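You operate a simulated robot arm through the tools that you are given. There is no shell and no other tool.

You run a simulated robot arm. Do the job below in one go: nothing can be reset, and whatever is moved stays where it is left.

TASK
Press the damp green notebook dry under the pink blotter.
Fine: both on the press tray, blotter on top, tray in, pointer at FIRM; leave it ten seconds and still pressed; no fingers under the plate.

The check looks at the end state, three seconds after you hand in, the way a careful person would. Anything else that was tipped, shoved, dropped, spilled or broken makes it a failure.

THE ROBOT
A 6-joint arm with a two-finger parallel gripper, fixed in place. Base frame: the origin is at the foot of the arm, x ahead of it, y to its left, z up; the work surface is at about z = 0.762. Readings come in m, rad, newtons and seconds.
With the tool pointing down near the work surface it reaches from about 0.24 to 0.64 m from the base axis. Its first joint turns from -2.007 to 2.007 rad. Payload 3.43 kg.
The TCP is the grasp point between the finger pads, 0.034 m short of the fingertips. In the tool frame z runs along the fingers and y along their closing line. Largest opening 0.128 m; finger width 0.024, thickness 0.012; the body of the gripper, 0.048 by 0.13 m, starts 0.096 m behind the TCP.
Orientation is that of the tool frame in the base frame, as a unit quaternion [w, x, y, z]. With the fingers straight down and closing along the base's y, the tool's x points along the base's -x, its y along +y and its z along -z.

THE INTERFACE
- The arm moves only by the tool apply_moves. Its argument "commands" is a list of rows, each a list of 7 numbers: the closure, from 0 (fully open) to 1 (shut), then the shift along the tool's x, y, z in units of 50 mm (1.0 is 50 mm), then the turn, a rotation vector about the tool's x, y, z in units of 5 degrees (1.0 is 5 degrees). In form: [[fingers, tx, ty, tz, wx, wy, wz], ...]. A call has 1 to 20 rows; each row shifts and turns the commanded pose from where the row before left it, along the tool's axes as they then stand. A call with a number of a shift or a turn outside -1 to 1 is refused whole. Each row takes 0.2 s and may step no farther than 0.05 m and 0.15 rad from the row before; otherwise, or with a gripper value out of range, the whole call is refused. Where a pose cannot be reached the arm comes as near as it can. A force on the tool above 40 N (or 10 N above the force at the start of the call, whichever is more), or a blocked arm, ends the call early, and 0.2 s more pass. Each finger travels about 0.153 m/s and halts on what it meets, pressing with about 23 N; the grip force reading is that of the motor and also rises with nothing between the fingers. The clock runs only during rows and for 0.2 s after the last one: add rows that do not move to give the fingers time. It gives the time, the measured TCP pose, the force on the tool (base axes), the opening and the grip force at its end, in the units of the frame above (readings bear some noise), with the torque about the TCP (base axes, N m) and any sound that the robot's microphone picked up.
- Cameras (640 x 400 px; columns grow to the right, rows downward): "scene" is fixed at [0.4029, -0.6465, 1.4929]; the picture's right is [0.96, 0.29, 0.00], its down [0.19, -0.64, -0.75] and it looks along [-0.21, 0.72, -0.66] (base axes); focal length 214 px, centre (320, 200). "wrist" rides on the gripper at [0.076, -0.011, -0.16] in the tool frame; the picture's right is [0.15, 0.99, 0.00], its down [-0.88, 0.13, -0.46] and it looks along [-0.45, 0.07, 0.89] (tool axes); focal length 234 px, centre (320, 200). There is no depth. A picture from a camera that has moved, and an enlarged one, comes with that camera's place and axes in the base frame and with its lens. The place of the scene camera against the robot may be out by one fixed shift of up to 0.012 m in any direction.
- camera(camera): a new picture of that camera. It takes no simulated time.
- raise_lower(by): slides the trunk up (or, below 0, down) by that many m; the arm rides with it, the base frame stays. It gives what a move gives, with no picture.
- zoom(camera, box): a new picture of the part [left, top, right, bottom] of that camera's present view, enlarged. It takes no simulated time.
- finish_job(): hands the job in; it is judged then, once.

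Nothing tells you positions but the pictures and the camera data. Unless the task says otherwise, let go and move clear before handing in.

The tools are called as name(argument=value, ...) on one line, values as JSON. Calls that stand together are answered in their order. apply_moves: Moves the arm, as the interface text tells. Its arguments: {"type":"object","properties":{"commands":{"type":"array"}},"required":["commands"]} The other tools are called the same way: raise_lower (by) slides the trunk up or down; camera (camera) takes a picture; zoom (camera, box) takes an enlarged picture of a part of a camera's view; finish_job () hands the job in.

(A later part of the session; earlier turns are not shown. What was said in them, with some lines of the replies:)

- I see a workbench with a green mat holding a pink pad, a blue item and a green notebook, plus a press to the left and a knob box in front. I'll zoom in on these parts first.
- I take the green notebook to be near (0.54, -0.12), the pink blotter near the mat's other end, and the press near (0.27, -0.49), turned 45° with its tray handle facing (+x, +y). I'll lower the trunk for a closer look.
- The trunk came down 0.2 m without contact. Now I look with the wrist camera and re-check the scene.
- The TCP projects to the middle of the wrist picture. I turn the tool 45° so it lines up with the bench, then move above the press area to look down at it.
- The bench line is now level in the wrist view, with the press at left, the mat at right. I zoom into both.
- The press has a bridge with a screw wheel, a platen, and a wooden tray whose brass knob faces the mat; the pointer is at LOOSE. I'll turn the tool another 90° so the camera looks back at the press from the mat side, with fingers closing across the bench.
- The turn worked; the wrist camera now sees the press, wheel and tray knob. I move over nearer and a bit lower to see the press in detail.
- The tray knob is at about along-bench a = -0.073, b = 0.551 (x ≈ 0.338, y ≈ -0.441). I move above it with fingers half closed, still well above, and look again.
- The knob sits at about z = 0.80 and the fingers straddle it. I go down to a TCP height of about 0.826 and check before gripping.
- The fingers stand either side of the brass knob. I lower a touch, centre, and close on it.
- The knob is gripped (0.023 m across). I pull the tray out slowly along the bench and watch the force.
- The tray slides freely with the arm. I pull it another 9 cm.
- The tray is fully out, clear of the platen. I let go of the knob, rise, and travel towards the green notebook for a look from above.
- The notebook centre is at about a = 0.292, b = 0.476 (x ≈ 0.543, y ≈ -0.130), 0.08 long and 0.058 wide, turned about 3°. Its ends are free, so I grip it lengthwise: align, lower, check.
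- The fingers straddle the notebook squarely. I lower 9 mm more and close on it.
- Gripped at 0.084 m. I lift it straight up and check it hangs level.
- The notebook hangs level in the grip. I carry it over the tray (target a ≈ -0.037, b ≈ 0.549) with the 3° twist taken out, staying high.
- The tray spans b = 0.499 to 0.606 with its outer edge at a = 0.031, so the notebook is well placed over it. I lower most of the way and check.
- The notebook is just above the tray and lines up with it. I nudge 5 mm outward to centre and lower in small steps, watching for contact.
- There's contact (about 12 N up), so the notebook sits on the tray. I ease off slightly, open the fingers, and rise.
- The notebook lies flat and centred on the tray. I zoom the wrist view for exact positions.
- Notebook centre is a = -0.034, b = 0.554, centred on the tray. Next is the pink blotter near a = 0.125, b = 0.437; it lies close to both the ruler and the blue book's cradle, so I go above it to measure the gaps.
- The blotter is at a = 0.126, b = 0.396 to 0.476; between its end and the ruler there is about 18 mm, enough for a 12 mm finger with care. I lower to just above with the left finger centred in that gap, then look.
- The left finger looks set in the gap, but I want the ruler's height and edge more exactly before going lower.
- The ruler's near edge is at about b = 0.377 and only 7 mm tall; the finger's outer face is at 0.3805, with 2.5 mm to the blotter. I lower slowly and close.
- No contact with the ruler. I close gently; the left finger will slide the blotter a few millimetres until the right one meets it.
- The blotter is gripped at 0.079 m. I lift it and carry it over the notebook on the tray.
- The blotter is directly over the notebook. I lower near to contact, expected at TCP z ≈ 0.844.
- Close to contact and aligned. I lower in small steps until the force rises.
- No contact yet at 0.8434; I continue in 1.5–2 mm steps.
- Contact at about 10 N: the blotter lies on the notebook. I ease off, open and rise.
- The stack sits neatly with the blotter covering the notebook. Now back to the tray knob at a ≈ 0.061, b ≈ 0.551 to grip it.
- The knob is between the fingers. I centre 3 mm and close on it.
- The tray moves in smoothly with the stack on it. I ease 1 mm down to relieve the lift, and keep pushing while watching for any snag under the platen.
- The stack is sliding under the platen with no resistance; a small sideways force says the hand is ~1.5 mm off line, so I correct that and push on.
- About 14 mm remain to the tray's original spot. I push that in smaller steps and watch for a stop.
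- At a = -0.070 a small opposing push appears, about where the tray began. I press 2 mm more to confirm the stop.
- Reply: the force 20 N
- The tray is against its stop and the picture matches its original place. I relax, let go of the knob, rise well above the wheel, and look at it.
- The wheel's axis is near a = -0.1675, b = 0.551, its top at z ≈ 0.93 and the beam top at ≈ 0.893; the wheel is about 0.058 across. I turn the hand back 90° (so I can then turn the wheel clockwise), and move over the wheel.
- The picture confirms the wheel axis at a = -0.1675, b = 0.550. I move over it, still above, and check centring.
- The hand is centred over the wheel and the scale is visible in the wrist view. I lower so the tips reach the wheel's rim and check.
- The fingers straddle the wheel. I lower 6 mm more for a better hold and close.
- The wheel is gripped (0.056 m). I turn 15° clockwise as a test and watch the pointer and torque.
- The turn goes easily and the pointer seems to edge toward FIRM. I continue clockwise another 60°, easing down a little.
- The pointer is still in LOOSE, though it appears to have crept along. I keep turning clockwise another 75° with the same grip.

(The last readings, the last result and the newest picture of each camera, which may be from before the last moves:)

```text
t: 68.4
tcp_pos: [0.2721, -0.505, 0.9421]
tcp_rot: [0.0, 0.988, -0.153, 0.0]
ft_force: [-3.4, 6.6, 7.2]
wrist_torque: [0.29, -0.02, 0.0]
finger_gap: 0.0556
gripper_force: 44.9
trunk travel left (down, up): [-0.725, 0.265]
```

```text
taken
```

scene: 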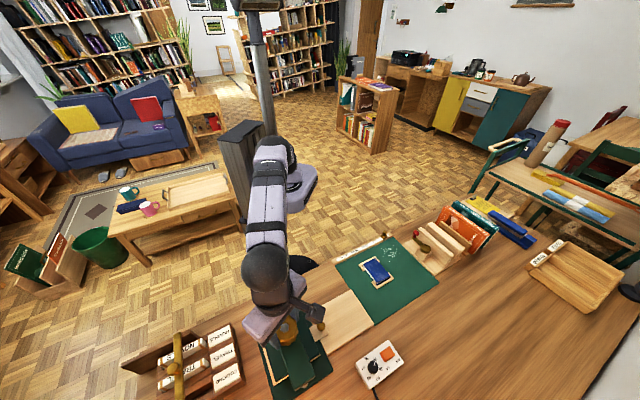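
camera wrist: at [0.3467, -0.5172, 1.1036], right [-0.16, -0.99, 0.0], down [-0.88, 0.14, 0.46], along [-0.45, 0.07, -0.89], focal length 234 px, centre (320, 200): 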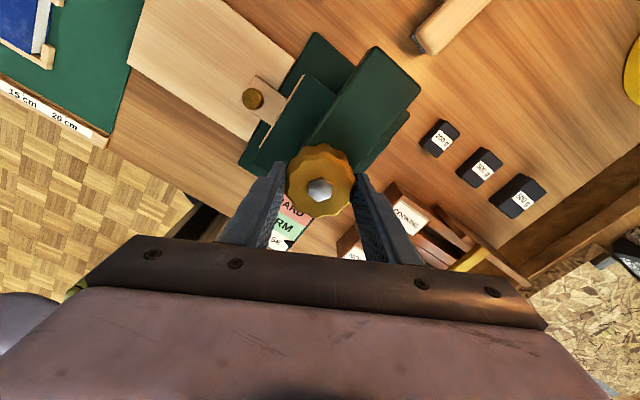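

The hand follows well (152° turned so far, torque small). I open the fingers and turn the hand back in place, then read the pointer.

apply_moves(commands=[[0.5, 0, 0, 0, 0, 0, 0], [0.3, 0, 0, 0, 0, 0, 0], [0.3, 0, 0, -0.3, 0, 0, -1], [0.3, 0, 0, 0, 0, 0, -1], [0.3, 0, 0, 0, 0, 0, -1], [0.3, 0, 0, 0, 0, 0, -1], [0.3, 0, 0, 0, 0, 0, -1], [0.3, 0, 0, 0, 0, 0, -1], [0.3, 0, 0, 0, 0, 0, -1], [0.3, 0, 0, 0, 0, 0, -1], [0.3, 0, 0, 0, 0, 0, -1], [0.3, 0, 0, 0, 0, 0, -1], [0.3, 0, 0, 0, 0, 0, -1], [0.3, 0, 0, 0, 0, 0, -1], [0.3, 0, 0, 0, 0, 0, -1], [0.3, 0, 0, 0, 0, 0, -1], [0.3, 0, 0, 0, 0, 0, -1], [0.3, 0, 0, 0, 0, 0, 0]])

apply_moves(commands=[[0.3, 0, 0, 0, 0, 0, -1], [0.3, 0, 0, 0, 0, 0, -1], [0.3, 0, 0, 0, 0, 0, -1], [0.3, 0, 0, 0, 0, 0, -1], [0.3, 0, 0, 0, 0, 0, -1], [0.3, 0, 0, 0, 0, 0, -1], [0.3, 0, 0, 0, 0, 0, -1], [0.3, 0, 0, 0, 0, 0, -1], [0.3, 0, 0, 0, 0, 0, -1], [0.3, 0, 0, 0, 0, 0, -1], [0.3, 0, 0, 0, 0, 0, -1], [0.3, 0, 0, 0, 0, 0, -1], [0.3, 0, 0, 0, 0, 0, -1], [0.3, 0, 0, 0, 0, 0, -1], [0.3, 0, 0, 0, 0, 0, -1], [0.3, 0, 0, 0, 0, 0, -0.5], [0.3, 0, 0, 0, 0, 0, 0]])

zoom(camera="wrist", box=[240, 20, 400, 220])

zoom(camera="scene", box=[230, 280, 330, 360])

```text
t: 72.2
tcp_pos: [0.2712, -0.5059, 0.9569]
tcp_rot: [0.0, 0.876, 0.482, -0.001]
ft_force: [0.0, -0.1, -0.4]
wrist_torque: [0.0, -0.02, -0.01]
finger_gap: 0.0895
gripper_force: 0.0
trunk travel left (down, up): [-0.725, 0.265]
```

```text
t: 75.8
tcp_pos: [0.272, -0.5064, 0.9576]
tcp_rot: [0.0, 0.382, 0.924, 0.0]
ft_force: [0.2, 0.5, -0.6]
wrist_torque: [0.02, 0.01, -0.01]
finger_gap: 0.0896
gripper_force: 0.1
trunk travel left (down, up): [-0.725, 0.265]
```

```text
2.00 times, centred on (320, 120) of wrist
camera zoom: at [0.2101, -0.4604, 1.1176], right [0.59, 0.8, 0.0], down [0.72, -0.53, 0.46], along [0.37, -0.27, -0.89], focal length 468 px, centre (320, 360)
```

zoom: 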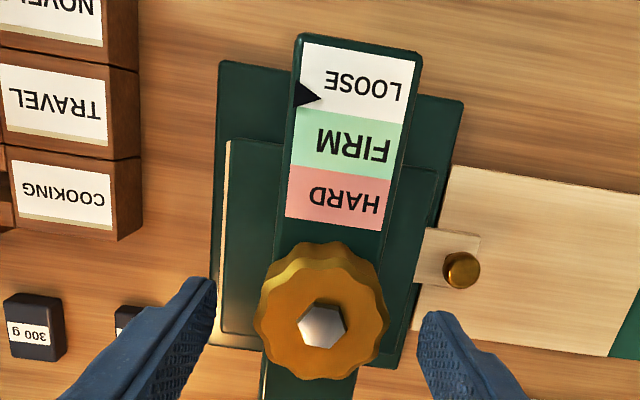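

```text
5.00 times, centred on (280, 320) of scene
camera zoom: at [0.4029, -0.6465, 1.4929], right [0.96, 0.29, 0.0], down [0.19, -0.64, -0.75], along [-0.21, 0.72, -0.66], focal length 1072 px, centre (520, -400)
```

zoom: 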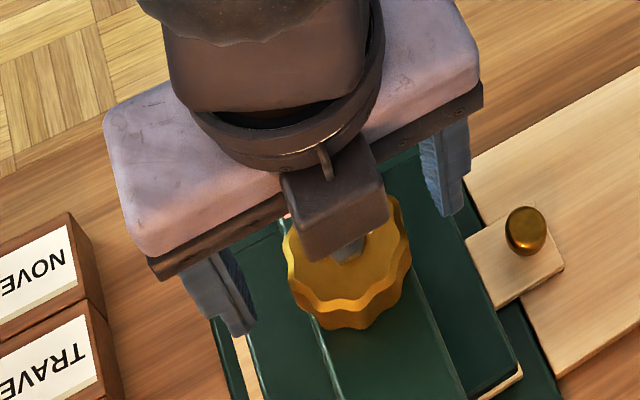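

The pointer moved from about 45% to 78% of the LOOSE zone over 152°, so clockwise is right and roughly 300° more should reach mid-FIRM. I regrip and turn again.

apply_moves(commands=[[0.3, 0, 0, 0.3, 0, 0, 0], [0.5, 0, 0, 0, 0, 0, 0], [0.8, 0, 0, 0, 0, 0, 0], [0.8, 0, 0, 0, 0, 0, 0], [0.8, 0, 0, 0, 0, 0, 1], [0.8, 0, 0, 0, 0, 0, 1], [0.8, 0, 0, 0, 0, 0, 1], [0.8, 0, 0, 0, 0, 0, 1], [0.8, 0, 0, 0, 0, 0, 1], [0.8, 0, 0, 0, 0, 0, 1], [0.8, 0, 0, 0, 0, 0, 1], [0.8, 0, 0, 0, 0, 0, 1], [0.8, 0, 0, 0, 0, 0, 1], [0.8, 0, 0, 0, 0, 0, 1], [0.8, 0, 0, 0, 0, 0, 1], [0.8, 0, 0, 0, 0, 0, 1], [0.8, 0, 0, 0, 0, 0, 1], [0.8, 0, 0, 0, 0, 0, 1], [0.8, 0, 0, 0, 0, 0, 1], [0.8, 0, 0, 0, 0, 0, 0]])

zoom(camera="wrist", box=[190, 80, 390, 240])

```text
t: 80.0
tcp_pos: [0.2713, -0.5061, 0.9421]
tcp_rot: [0.0, 0.867, 0.499, -0.001]
ft_force: [2.7, 0.9, 3.2]
wrist_torque: [0.58, 0.06, -0.01]
finger_gap: 0.0551
gripper_force: 45.0
trunk travel left (down, up): [-0.725, 0.265]
```

```text
2.50 times, centred on (290, 160) of wrist
camera zoom: at [0.2999, -0.4343, 1.103], right [0.93, -0.37, 0.0], down [-0.33, -0.83, 0.46], along [-0.17, -0.42, -0.89], focal length 585 px, centre (395, 300)
```

zoom: 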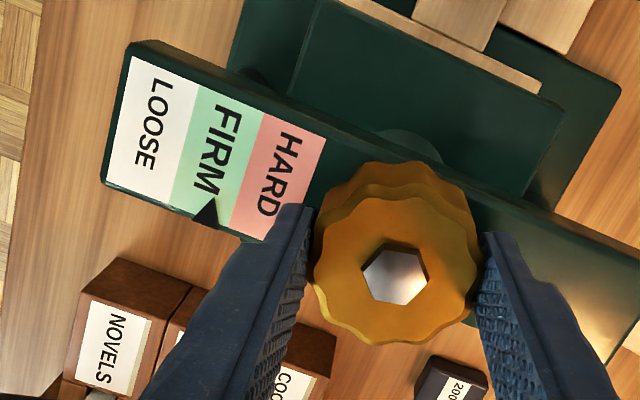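

The pointer has jumped well into FIRM after 75°, so I stop turning. I zoom in to confirm its exact place before letting go.

zoom(camera="wrist", box=[215, 90, 305, 190])

```text
4.00 times, centred on (260, 140) of wrist
camera zoom: at [0.2999, -0.4343, 1.103], right [0.93, -0.37, 0.0], down [-0.33, -0.83, 0.46], along [-0.17, -0.42, -0.89], focal length 937 px, centre (560, 440)
```

zoom: 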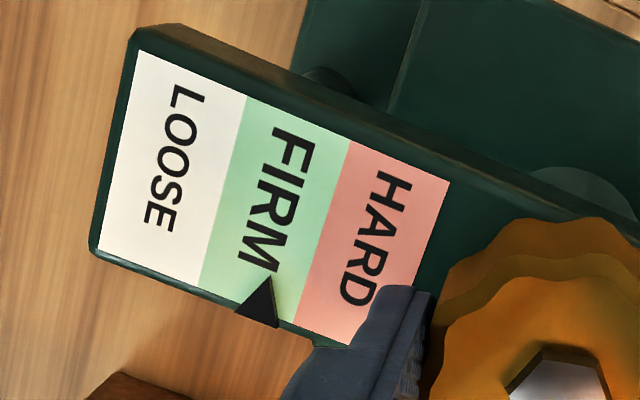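

The pointer tip sits about 65% across FIRM, clear of both borders. I let go, rise well clear, and check that it holds.

apply_moves(commands=[[0.6, 0, 0, 0, 0, 0, 0], [0.5, 0, 0, 0, 0, 0, 0], [0.3, 0, 0, 0, 0, 0, 0], [0.3, 0, 0, -0.3, 0, 0, 0], [0.3, 0, 0, -0.7, 0, 0, 0], [0.3, 0, 0, -0.9, 0, 0, 0], [0.3, 0.7, 0, -0.6, 0, 0, 0], [0.3, 0.9, 0, 0, 0, 0, 0], [0.3, 0.9, 0, 0, 0, 0, 0], [0.3, 0.9, 0, 0, 0, 0, 0], [0.3, 0, 0, 0, 0, 0, 0]])

camera(camera="wrist")

zoom(camera="scene", box=[230, 280, 350, 380])

```text
t: 82.4
tcp_pos: [0.3527, -0.3593, 1.0699]
tcp_rot: [0.0, 0.866, 0.5, 0.0]
ft_force: [0.0, 0.0, -0.6]
wrist_torque: [-0.01, -0.03, -0.02]
finger_gap: 0.09
gripper_force: 0.2
trunk travel left (down, up): [-0.725, 0.265]
```

```text
taken
camera wrist: at [0.3821, -0.2872, 1.2309], right [0.93, -0.37, 0.0], down [-0.33, -0.83, 0.46], along [-0.17, -0.42, -0.89], focal length 234 px, centre (320, 200)
```

wrist: 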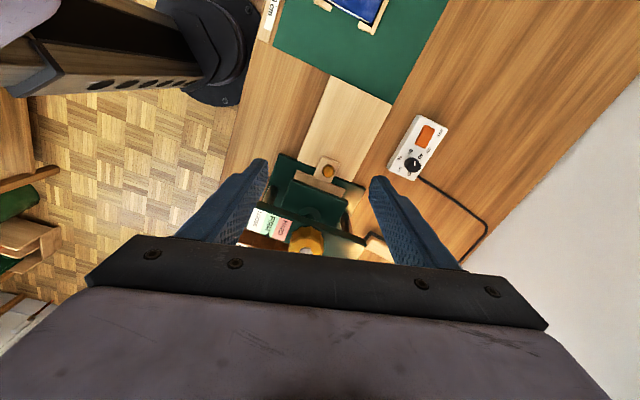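

```text
4.00 times, centred on (290, 330) of scene
camera zoom: at [0.4029, -0.6465, 1.4929], right [0.96, 0.29, 0.0], down [0.19, -0.64, -0.75], along [-0.21, 0.72, -0.66], focal length 858 px, centre (440, -320)
```

zoom: 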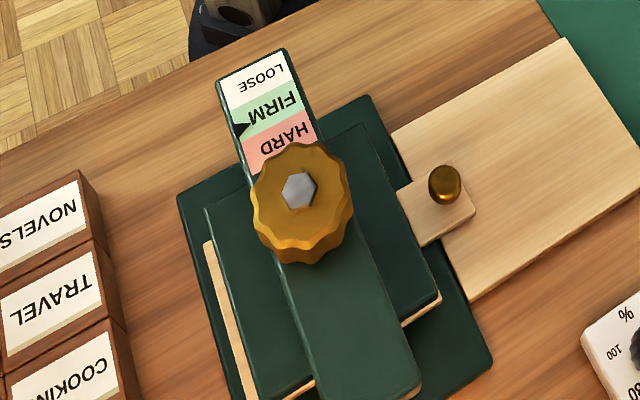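

Hands off, the pointer is still in FIRM. I take a closer picture of the scale.

zoom(camera="scene", box=[276, 288, 316, 328])

apply_moves(commands=[[0.3, 0, 0, 0, 0, 0, 0], [0.3, 0, 0, 0, 0, 0, 0], [0.3, 0, 0, 0, 0, 0, 0], [0.3, 0, 0, 0, 0, 0, 0], [0.3, 0, 0, 0, 0, 0, 0], [0.3, 0, 0, 0, 0, 0, 0], [0.3, 0, 0, 0, 0, 0, 0], [0.3, 0, 0, 0, 0, 0, 0], [0.3, 0, 0, 0, 0, 0, 0], [0.3, 0, 0, 0, 0, 0, 0], [0.3, 0, 0, 0, 0, 0, 0], [0.3, 0, 0, 0, 0, 0, 0], [0.3, 0, 0, 0, 0, 0, 0], [0.3, 0, 0, 0, 0, 0, 0], [0.3, 0, 0, 0, 0, 0, 0], [0.3, 0, 0, 0, 0, 0, 0], [0.3, 0, 0, 0, 0, 0, 0], [0.3, 0, 0, 0, 0, 0, 0], [0.3, 0, 0, 0, 0, 0, 0], [0.3, 0, 0, 0, 0, 0, 0]])

zoom(camera="scene", box=[260, 280, 320, 330])

```text
10.00 times, centred on (296, 308) of scene
camera zoom: at [0.4029, -0.6465, 1.4929], right [0.96, 0.29, 0.0], down [0.19, -0.64, -0.75], along [-0.21, 0.72, -0.66], focal length 2145 px, centre (560, -880)
```

zoom: 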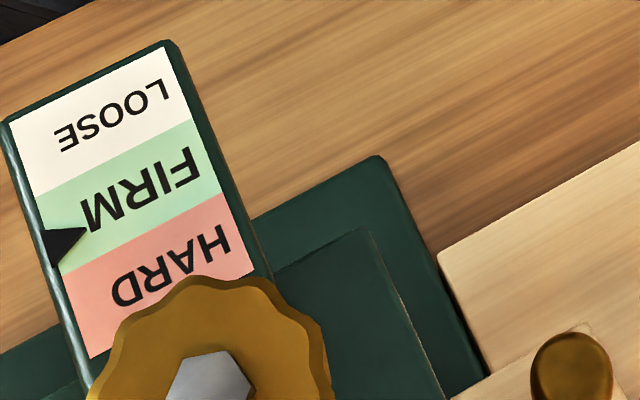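

```text
t: 86.6
tcp_pos: [0.3546, -0.3595, 1.0702]
tcp_rot: [0.0, 0.866, 0.5, 0.0]
ft_force: [0.3, -0.5, -0.1]
wrist_torque: [0.0, 0.0, -0.02]
finger_gap: 0.0895
gripper_force: 0.0
trunk travel left (down, up): [-0.725, 0.265]
```

```text
8.00 times, centred on (290, 305) of scene
camera zoom: at [0.4029, -0.6465, 1.4929], right [0.96, 0.29, 0.0], down [0.19, -0.64, -0.75], along [-0.21, 0.72, -0.66], focal length 1716 px, centre (560, -640)
```

zoom: 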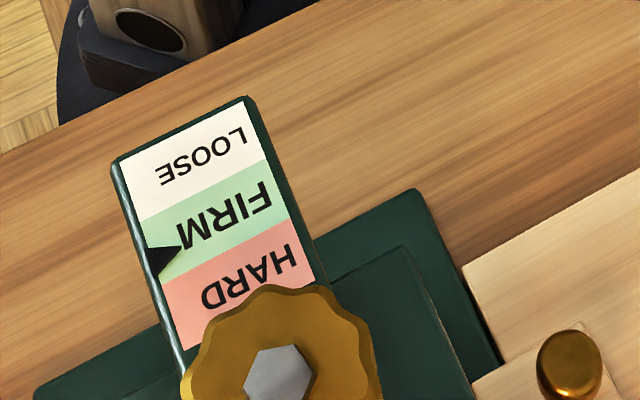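

The pointer holds steady in FIRM. I wait another 8 seconds with the arm clear, then do a last check of everything.

apply_moves(commands=[[0.3, 0, 0, 0, 0, 0, 0], [0.3, 0, 0, 0, 0, 0, 0], [0.3, 0, 0, 0, 0, 0, 0], [0.3, 0, 0, 0, 0, 0, 0], [0.3, 0, 0, 0, 0, 0, 0], [0.3, 0, 0, 0, 0, 0, 0], [0.3, 0, 0, 0, 0, 0, 0], [0.3, 0, 0, 0, 0, 0, 0], [0.3, 0, 0, 0, 0, 0, 0], [0.3, 0, 0, 0, 0, 0, 0], [0.3, 0, 0, 0, 0, 0, 0], [0.3, 0, 0, 0, 0, 0, 0], [0.3, 0, 0, 0, 0, 0, 0], [0.3, 0, 0, 0, 0, 0, 0], [0.3, 0, 0, 0, 0, 0, 0], [0.3, 0, 0, 0, 0, 0, 0], [0.3, 0, 0, 0, 0, 0, 0], [0.3, 0, 0, 0, 0, 0, 0], [0.3, 0, 0, 0, 0, 0, 0], [0.3, 0, 0, 0, 0, 0, 0]])

apply_moves(commands=[[0.3, 0, 0, 0, 0, 0, 0], [0.3, 0, 0, 0, 0, 0, 0], [0.3, 0, 0, 0, 0, 0, 0], [0.3, 0, 0, 0, 0, 0, 0], [0.3, 0, 0, 0, 0, 0, 0], [0.3, 0, 0, 0, 0, 0, 0], [0.3, 0, 0, 0, 0, 0, 0], [0.3, 0, 0, 0, 0, 0, 0], [0.3, 0, 0, 0, 0, 0, 0], [0.3, 0, 0, 0, 0, 0, 0], [0.3, 0, 0, 0, 0, 0, 0], [0.3, 0, 0, 0, 0, 0, 0], [0.3, 0, 0, 0, 0, 0, 0], [0.3, 0, 0, 0, 0, 0, 0], [0.3, 0, 0, 0, 0, 0, 0], [0.3, 0, 0, 0, 0, 0, 0], [0.3, 0, 0, 0, 0, 0, 0], [0.3, 0, 0, 0, 0, 0, 0], [0.3, 0, 0, 0, 0, 0, 0], [0.3, 0, 0, 0, 0, 0, 0]])

zoom(camera="scene", box=[260, 280, 320, 330])

camera(camera="scene")

zoom(camera="wrist", box=[230, 120, 390, 260])

```text
t: 90.8
tcp_pos: [0.3531, -0.3596, 1.0699]
tcp_rot: [0.0, 0.866, 0.5, 0.0]
ft_force: [0.4, -0.2, -0.4]
wrist_torque: [0.01, -0.02, -0.01]
finger_gap: 0.0895
gripper_force: 0.0
trunk travel left (down, up): [-0.725, 0.265]
```

```text
t: 95.0
tcp_pos: [0.3539, -0.3597, 1.0712]
tcp_rot: [0.0, 0.866, 0.499, 0.0]
ft_force: [0.6, 0.4, -0.2]
wrist_torque: [0.0, 0.02, 0.02]
finger_gap: 0.0898
gripper_force: 0.0
trunk travel left (down, up): [-0.725, 0.265]
```

```text
8.00 times, centred on (290, 305) of scene
camera zoom: at [0.4029, -0.6465, 1.4929], right [0.96, 0.29, 0.0], down [0.19, -0.64, -0.75], along [-0.21, 0.72, -0.66], focal length 1716 px, centre (560, -640)
```

zoom: 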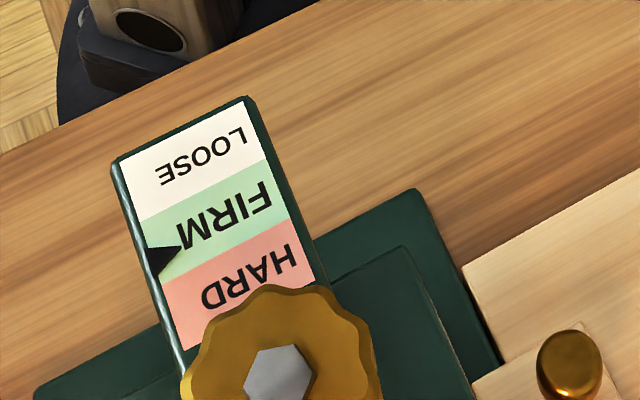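

```text
taken
```

scene: 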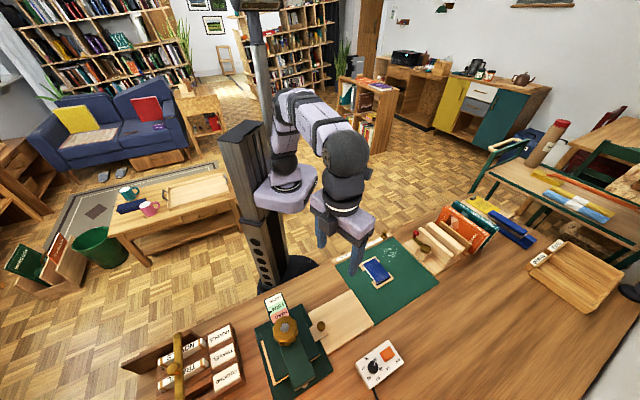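

```text
2.86 times, centred on (310, 190) of wrist
camera zoom: at [0.382, -0.2873, 1.231], right [0.93, -0.37, 0.0], down [-0.33, -0.83, 0.46], along [-0.17, -0.42, -0.89], focal length 669 px, centre (349, 229)
```

zoom: 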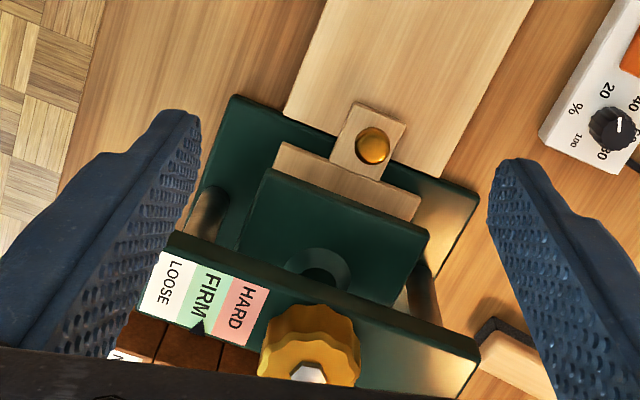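

The stack is under the platen, the tray is in, and the pointer has held in FIRM for about 15 s. The arm is clear and everything else on the bench looks undisturbed, so I hand in.

finish_job()

```text
The job is handed in.
```

I've handed the job in. The damp green notebook is on the press tray with the pink blotter on top of it. The tray is pushed in to its stop and the pointer is in FIRM.

- **Pressing:** I stopped turning the wheel at about 80 s and handed in at 95 s, so the notebook had about 15 seconds under the plate. It is still pressed, and the pointer did not move in that time. It sits about two-thirds of the way across the FIRM band.
- **Stack:** The blotter covers the notebook to within a few millimetres. It went under the plate without snagging.
- **Clear of the press:** The gripper let go of the wheel and stands well above and away from the press, with nothing under the plate.
- **Everything else:** In the last pictures the blue book, ruler, weights, control box and shelf boxes looked where they were at the start.
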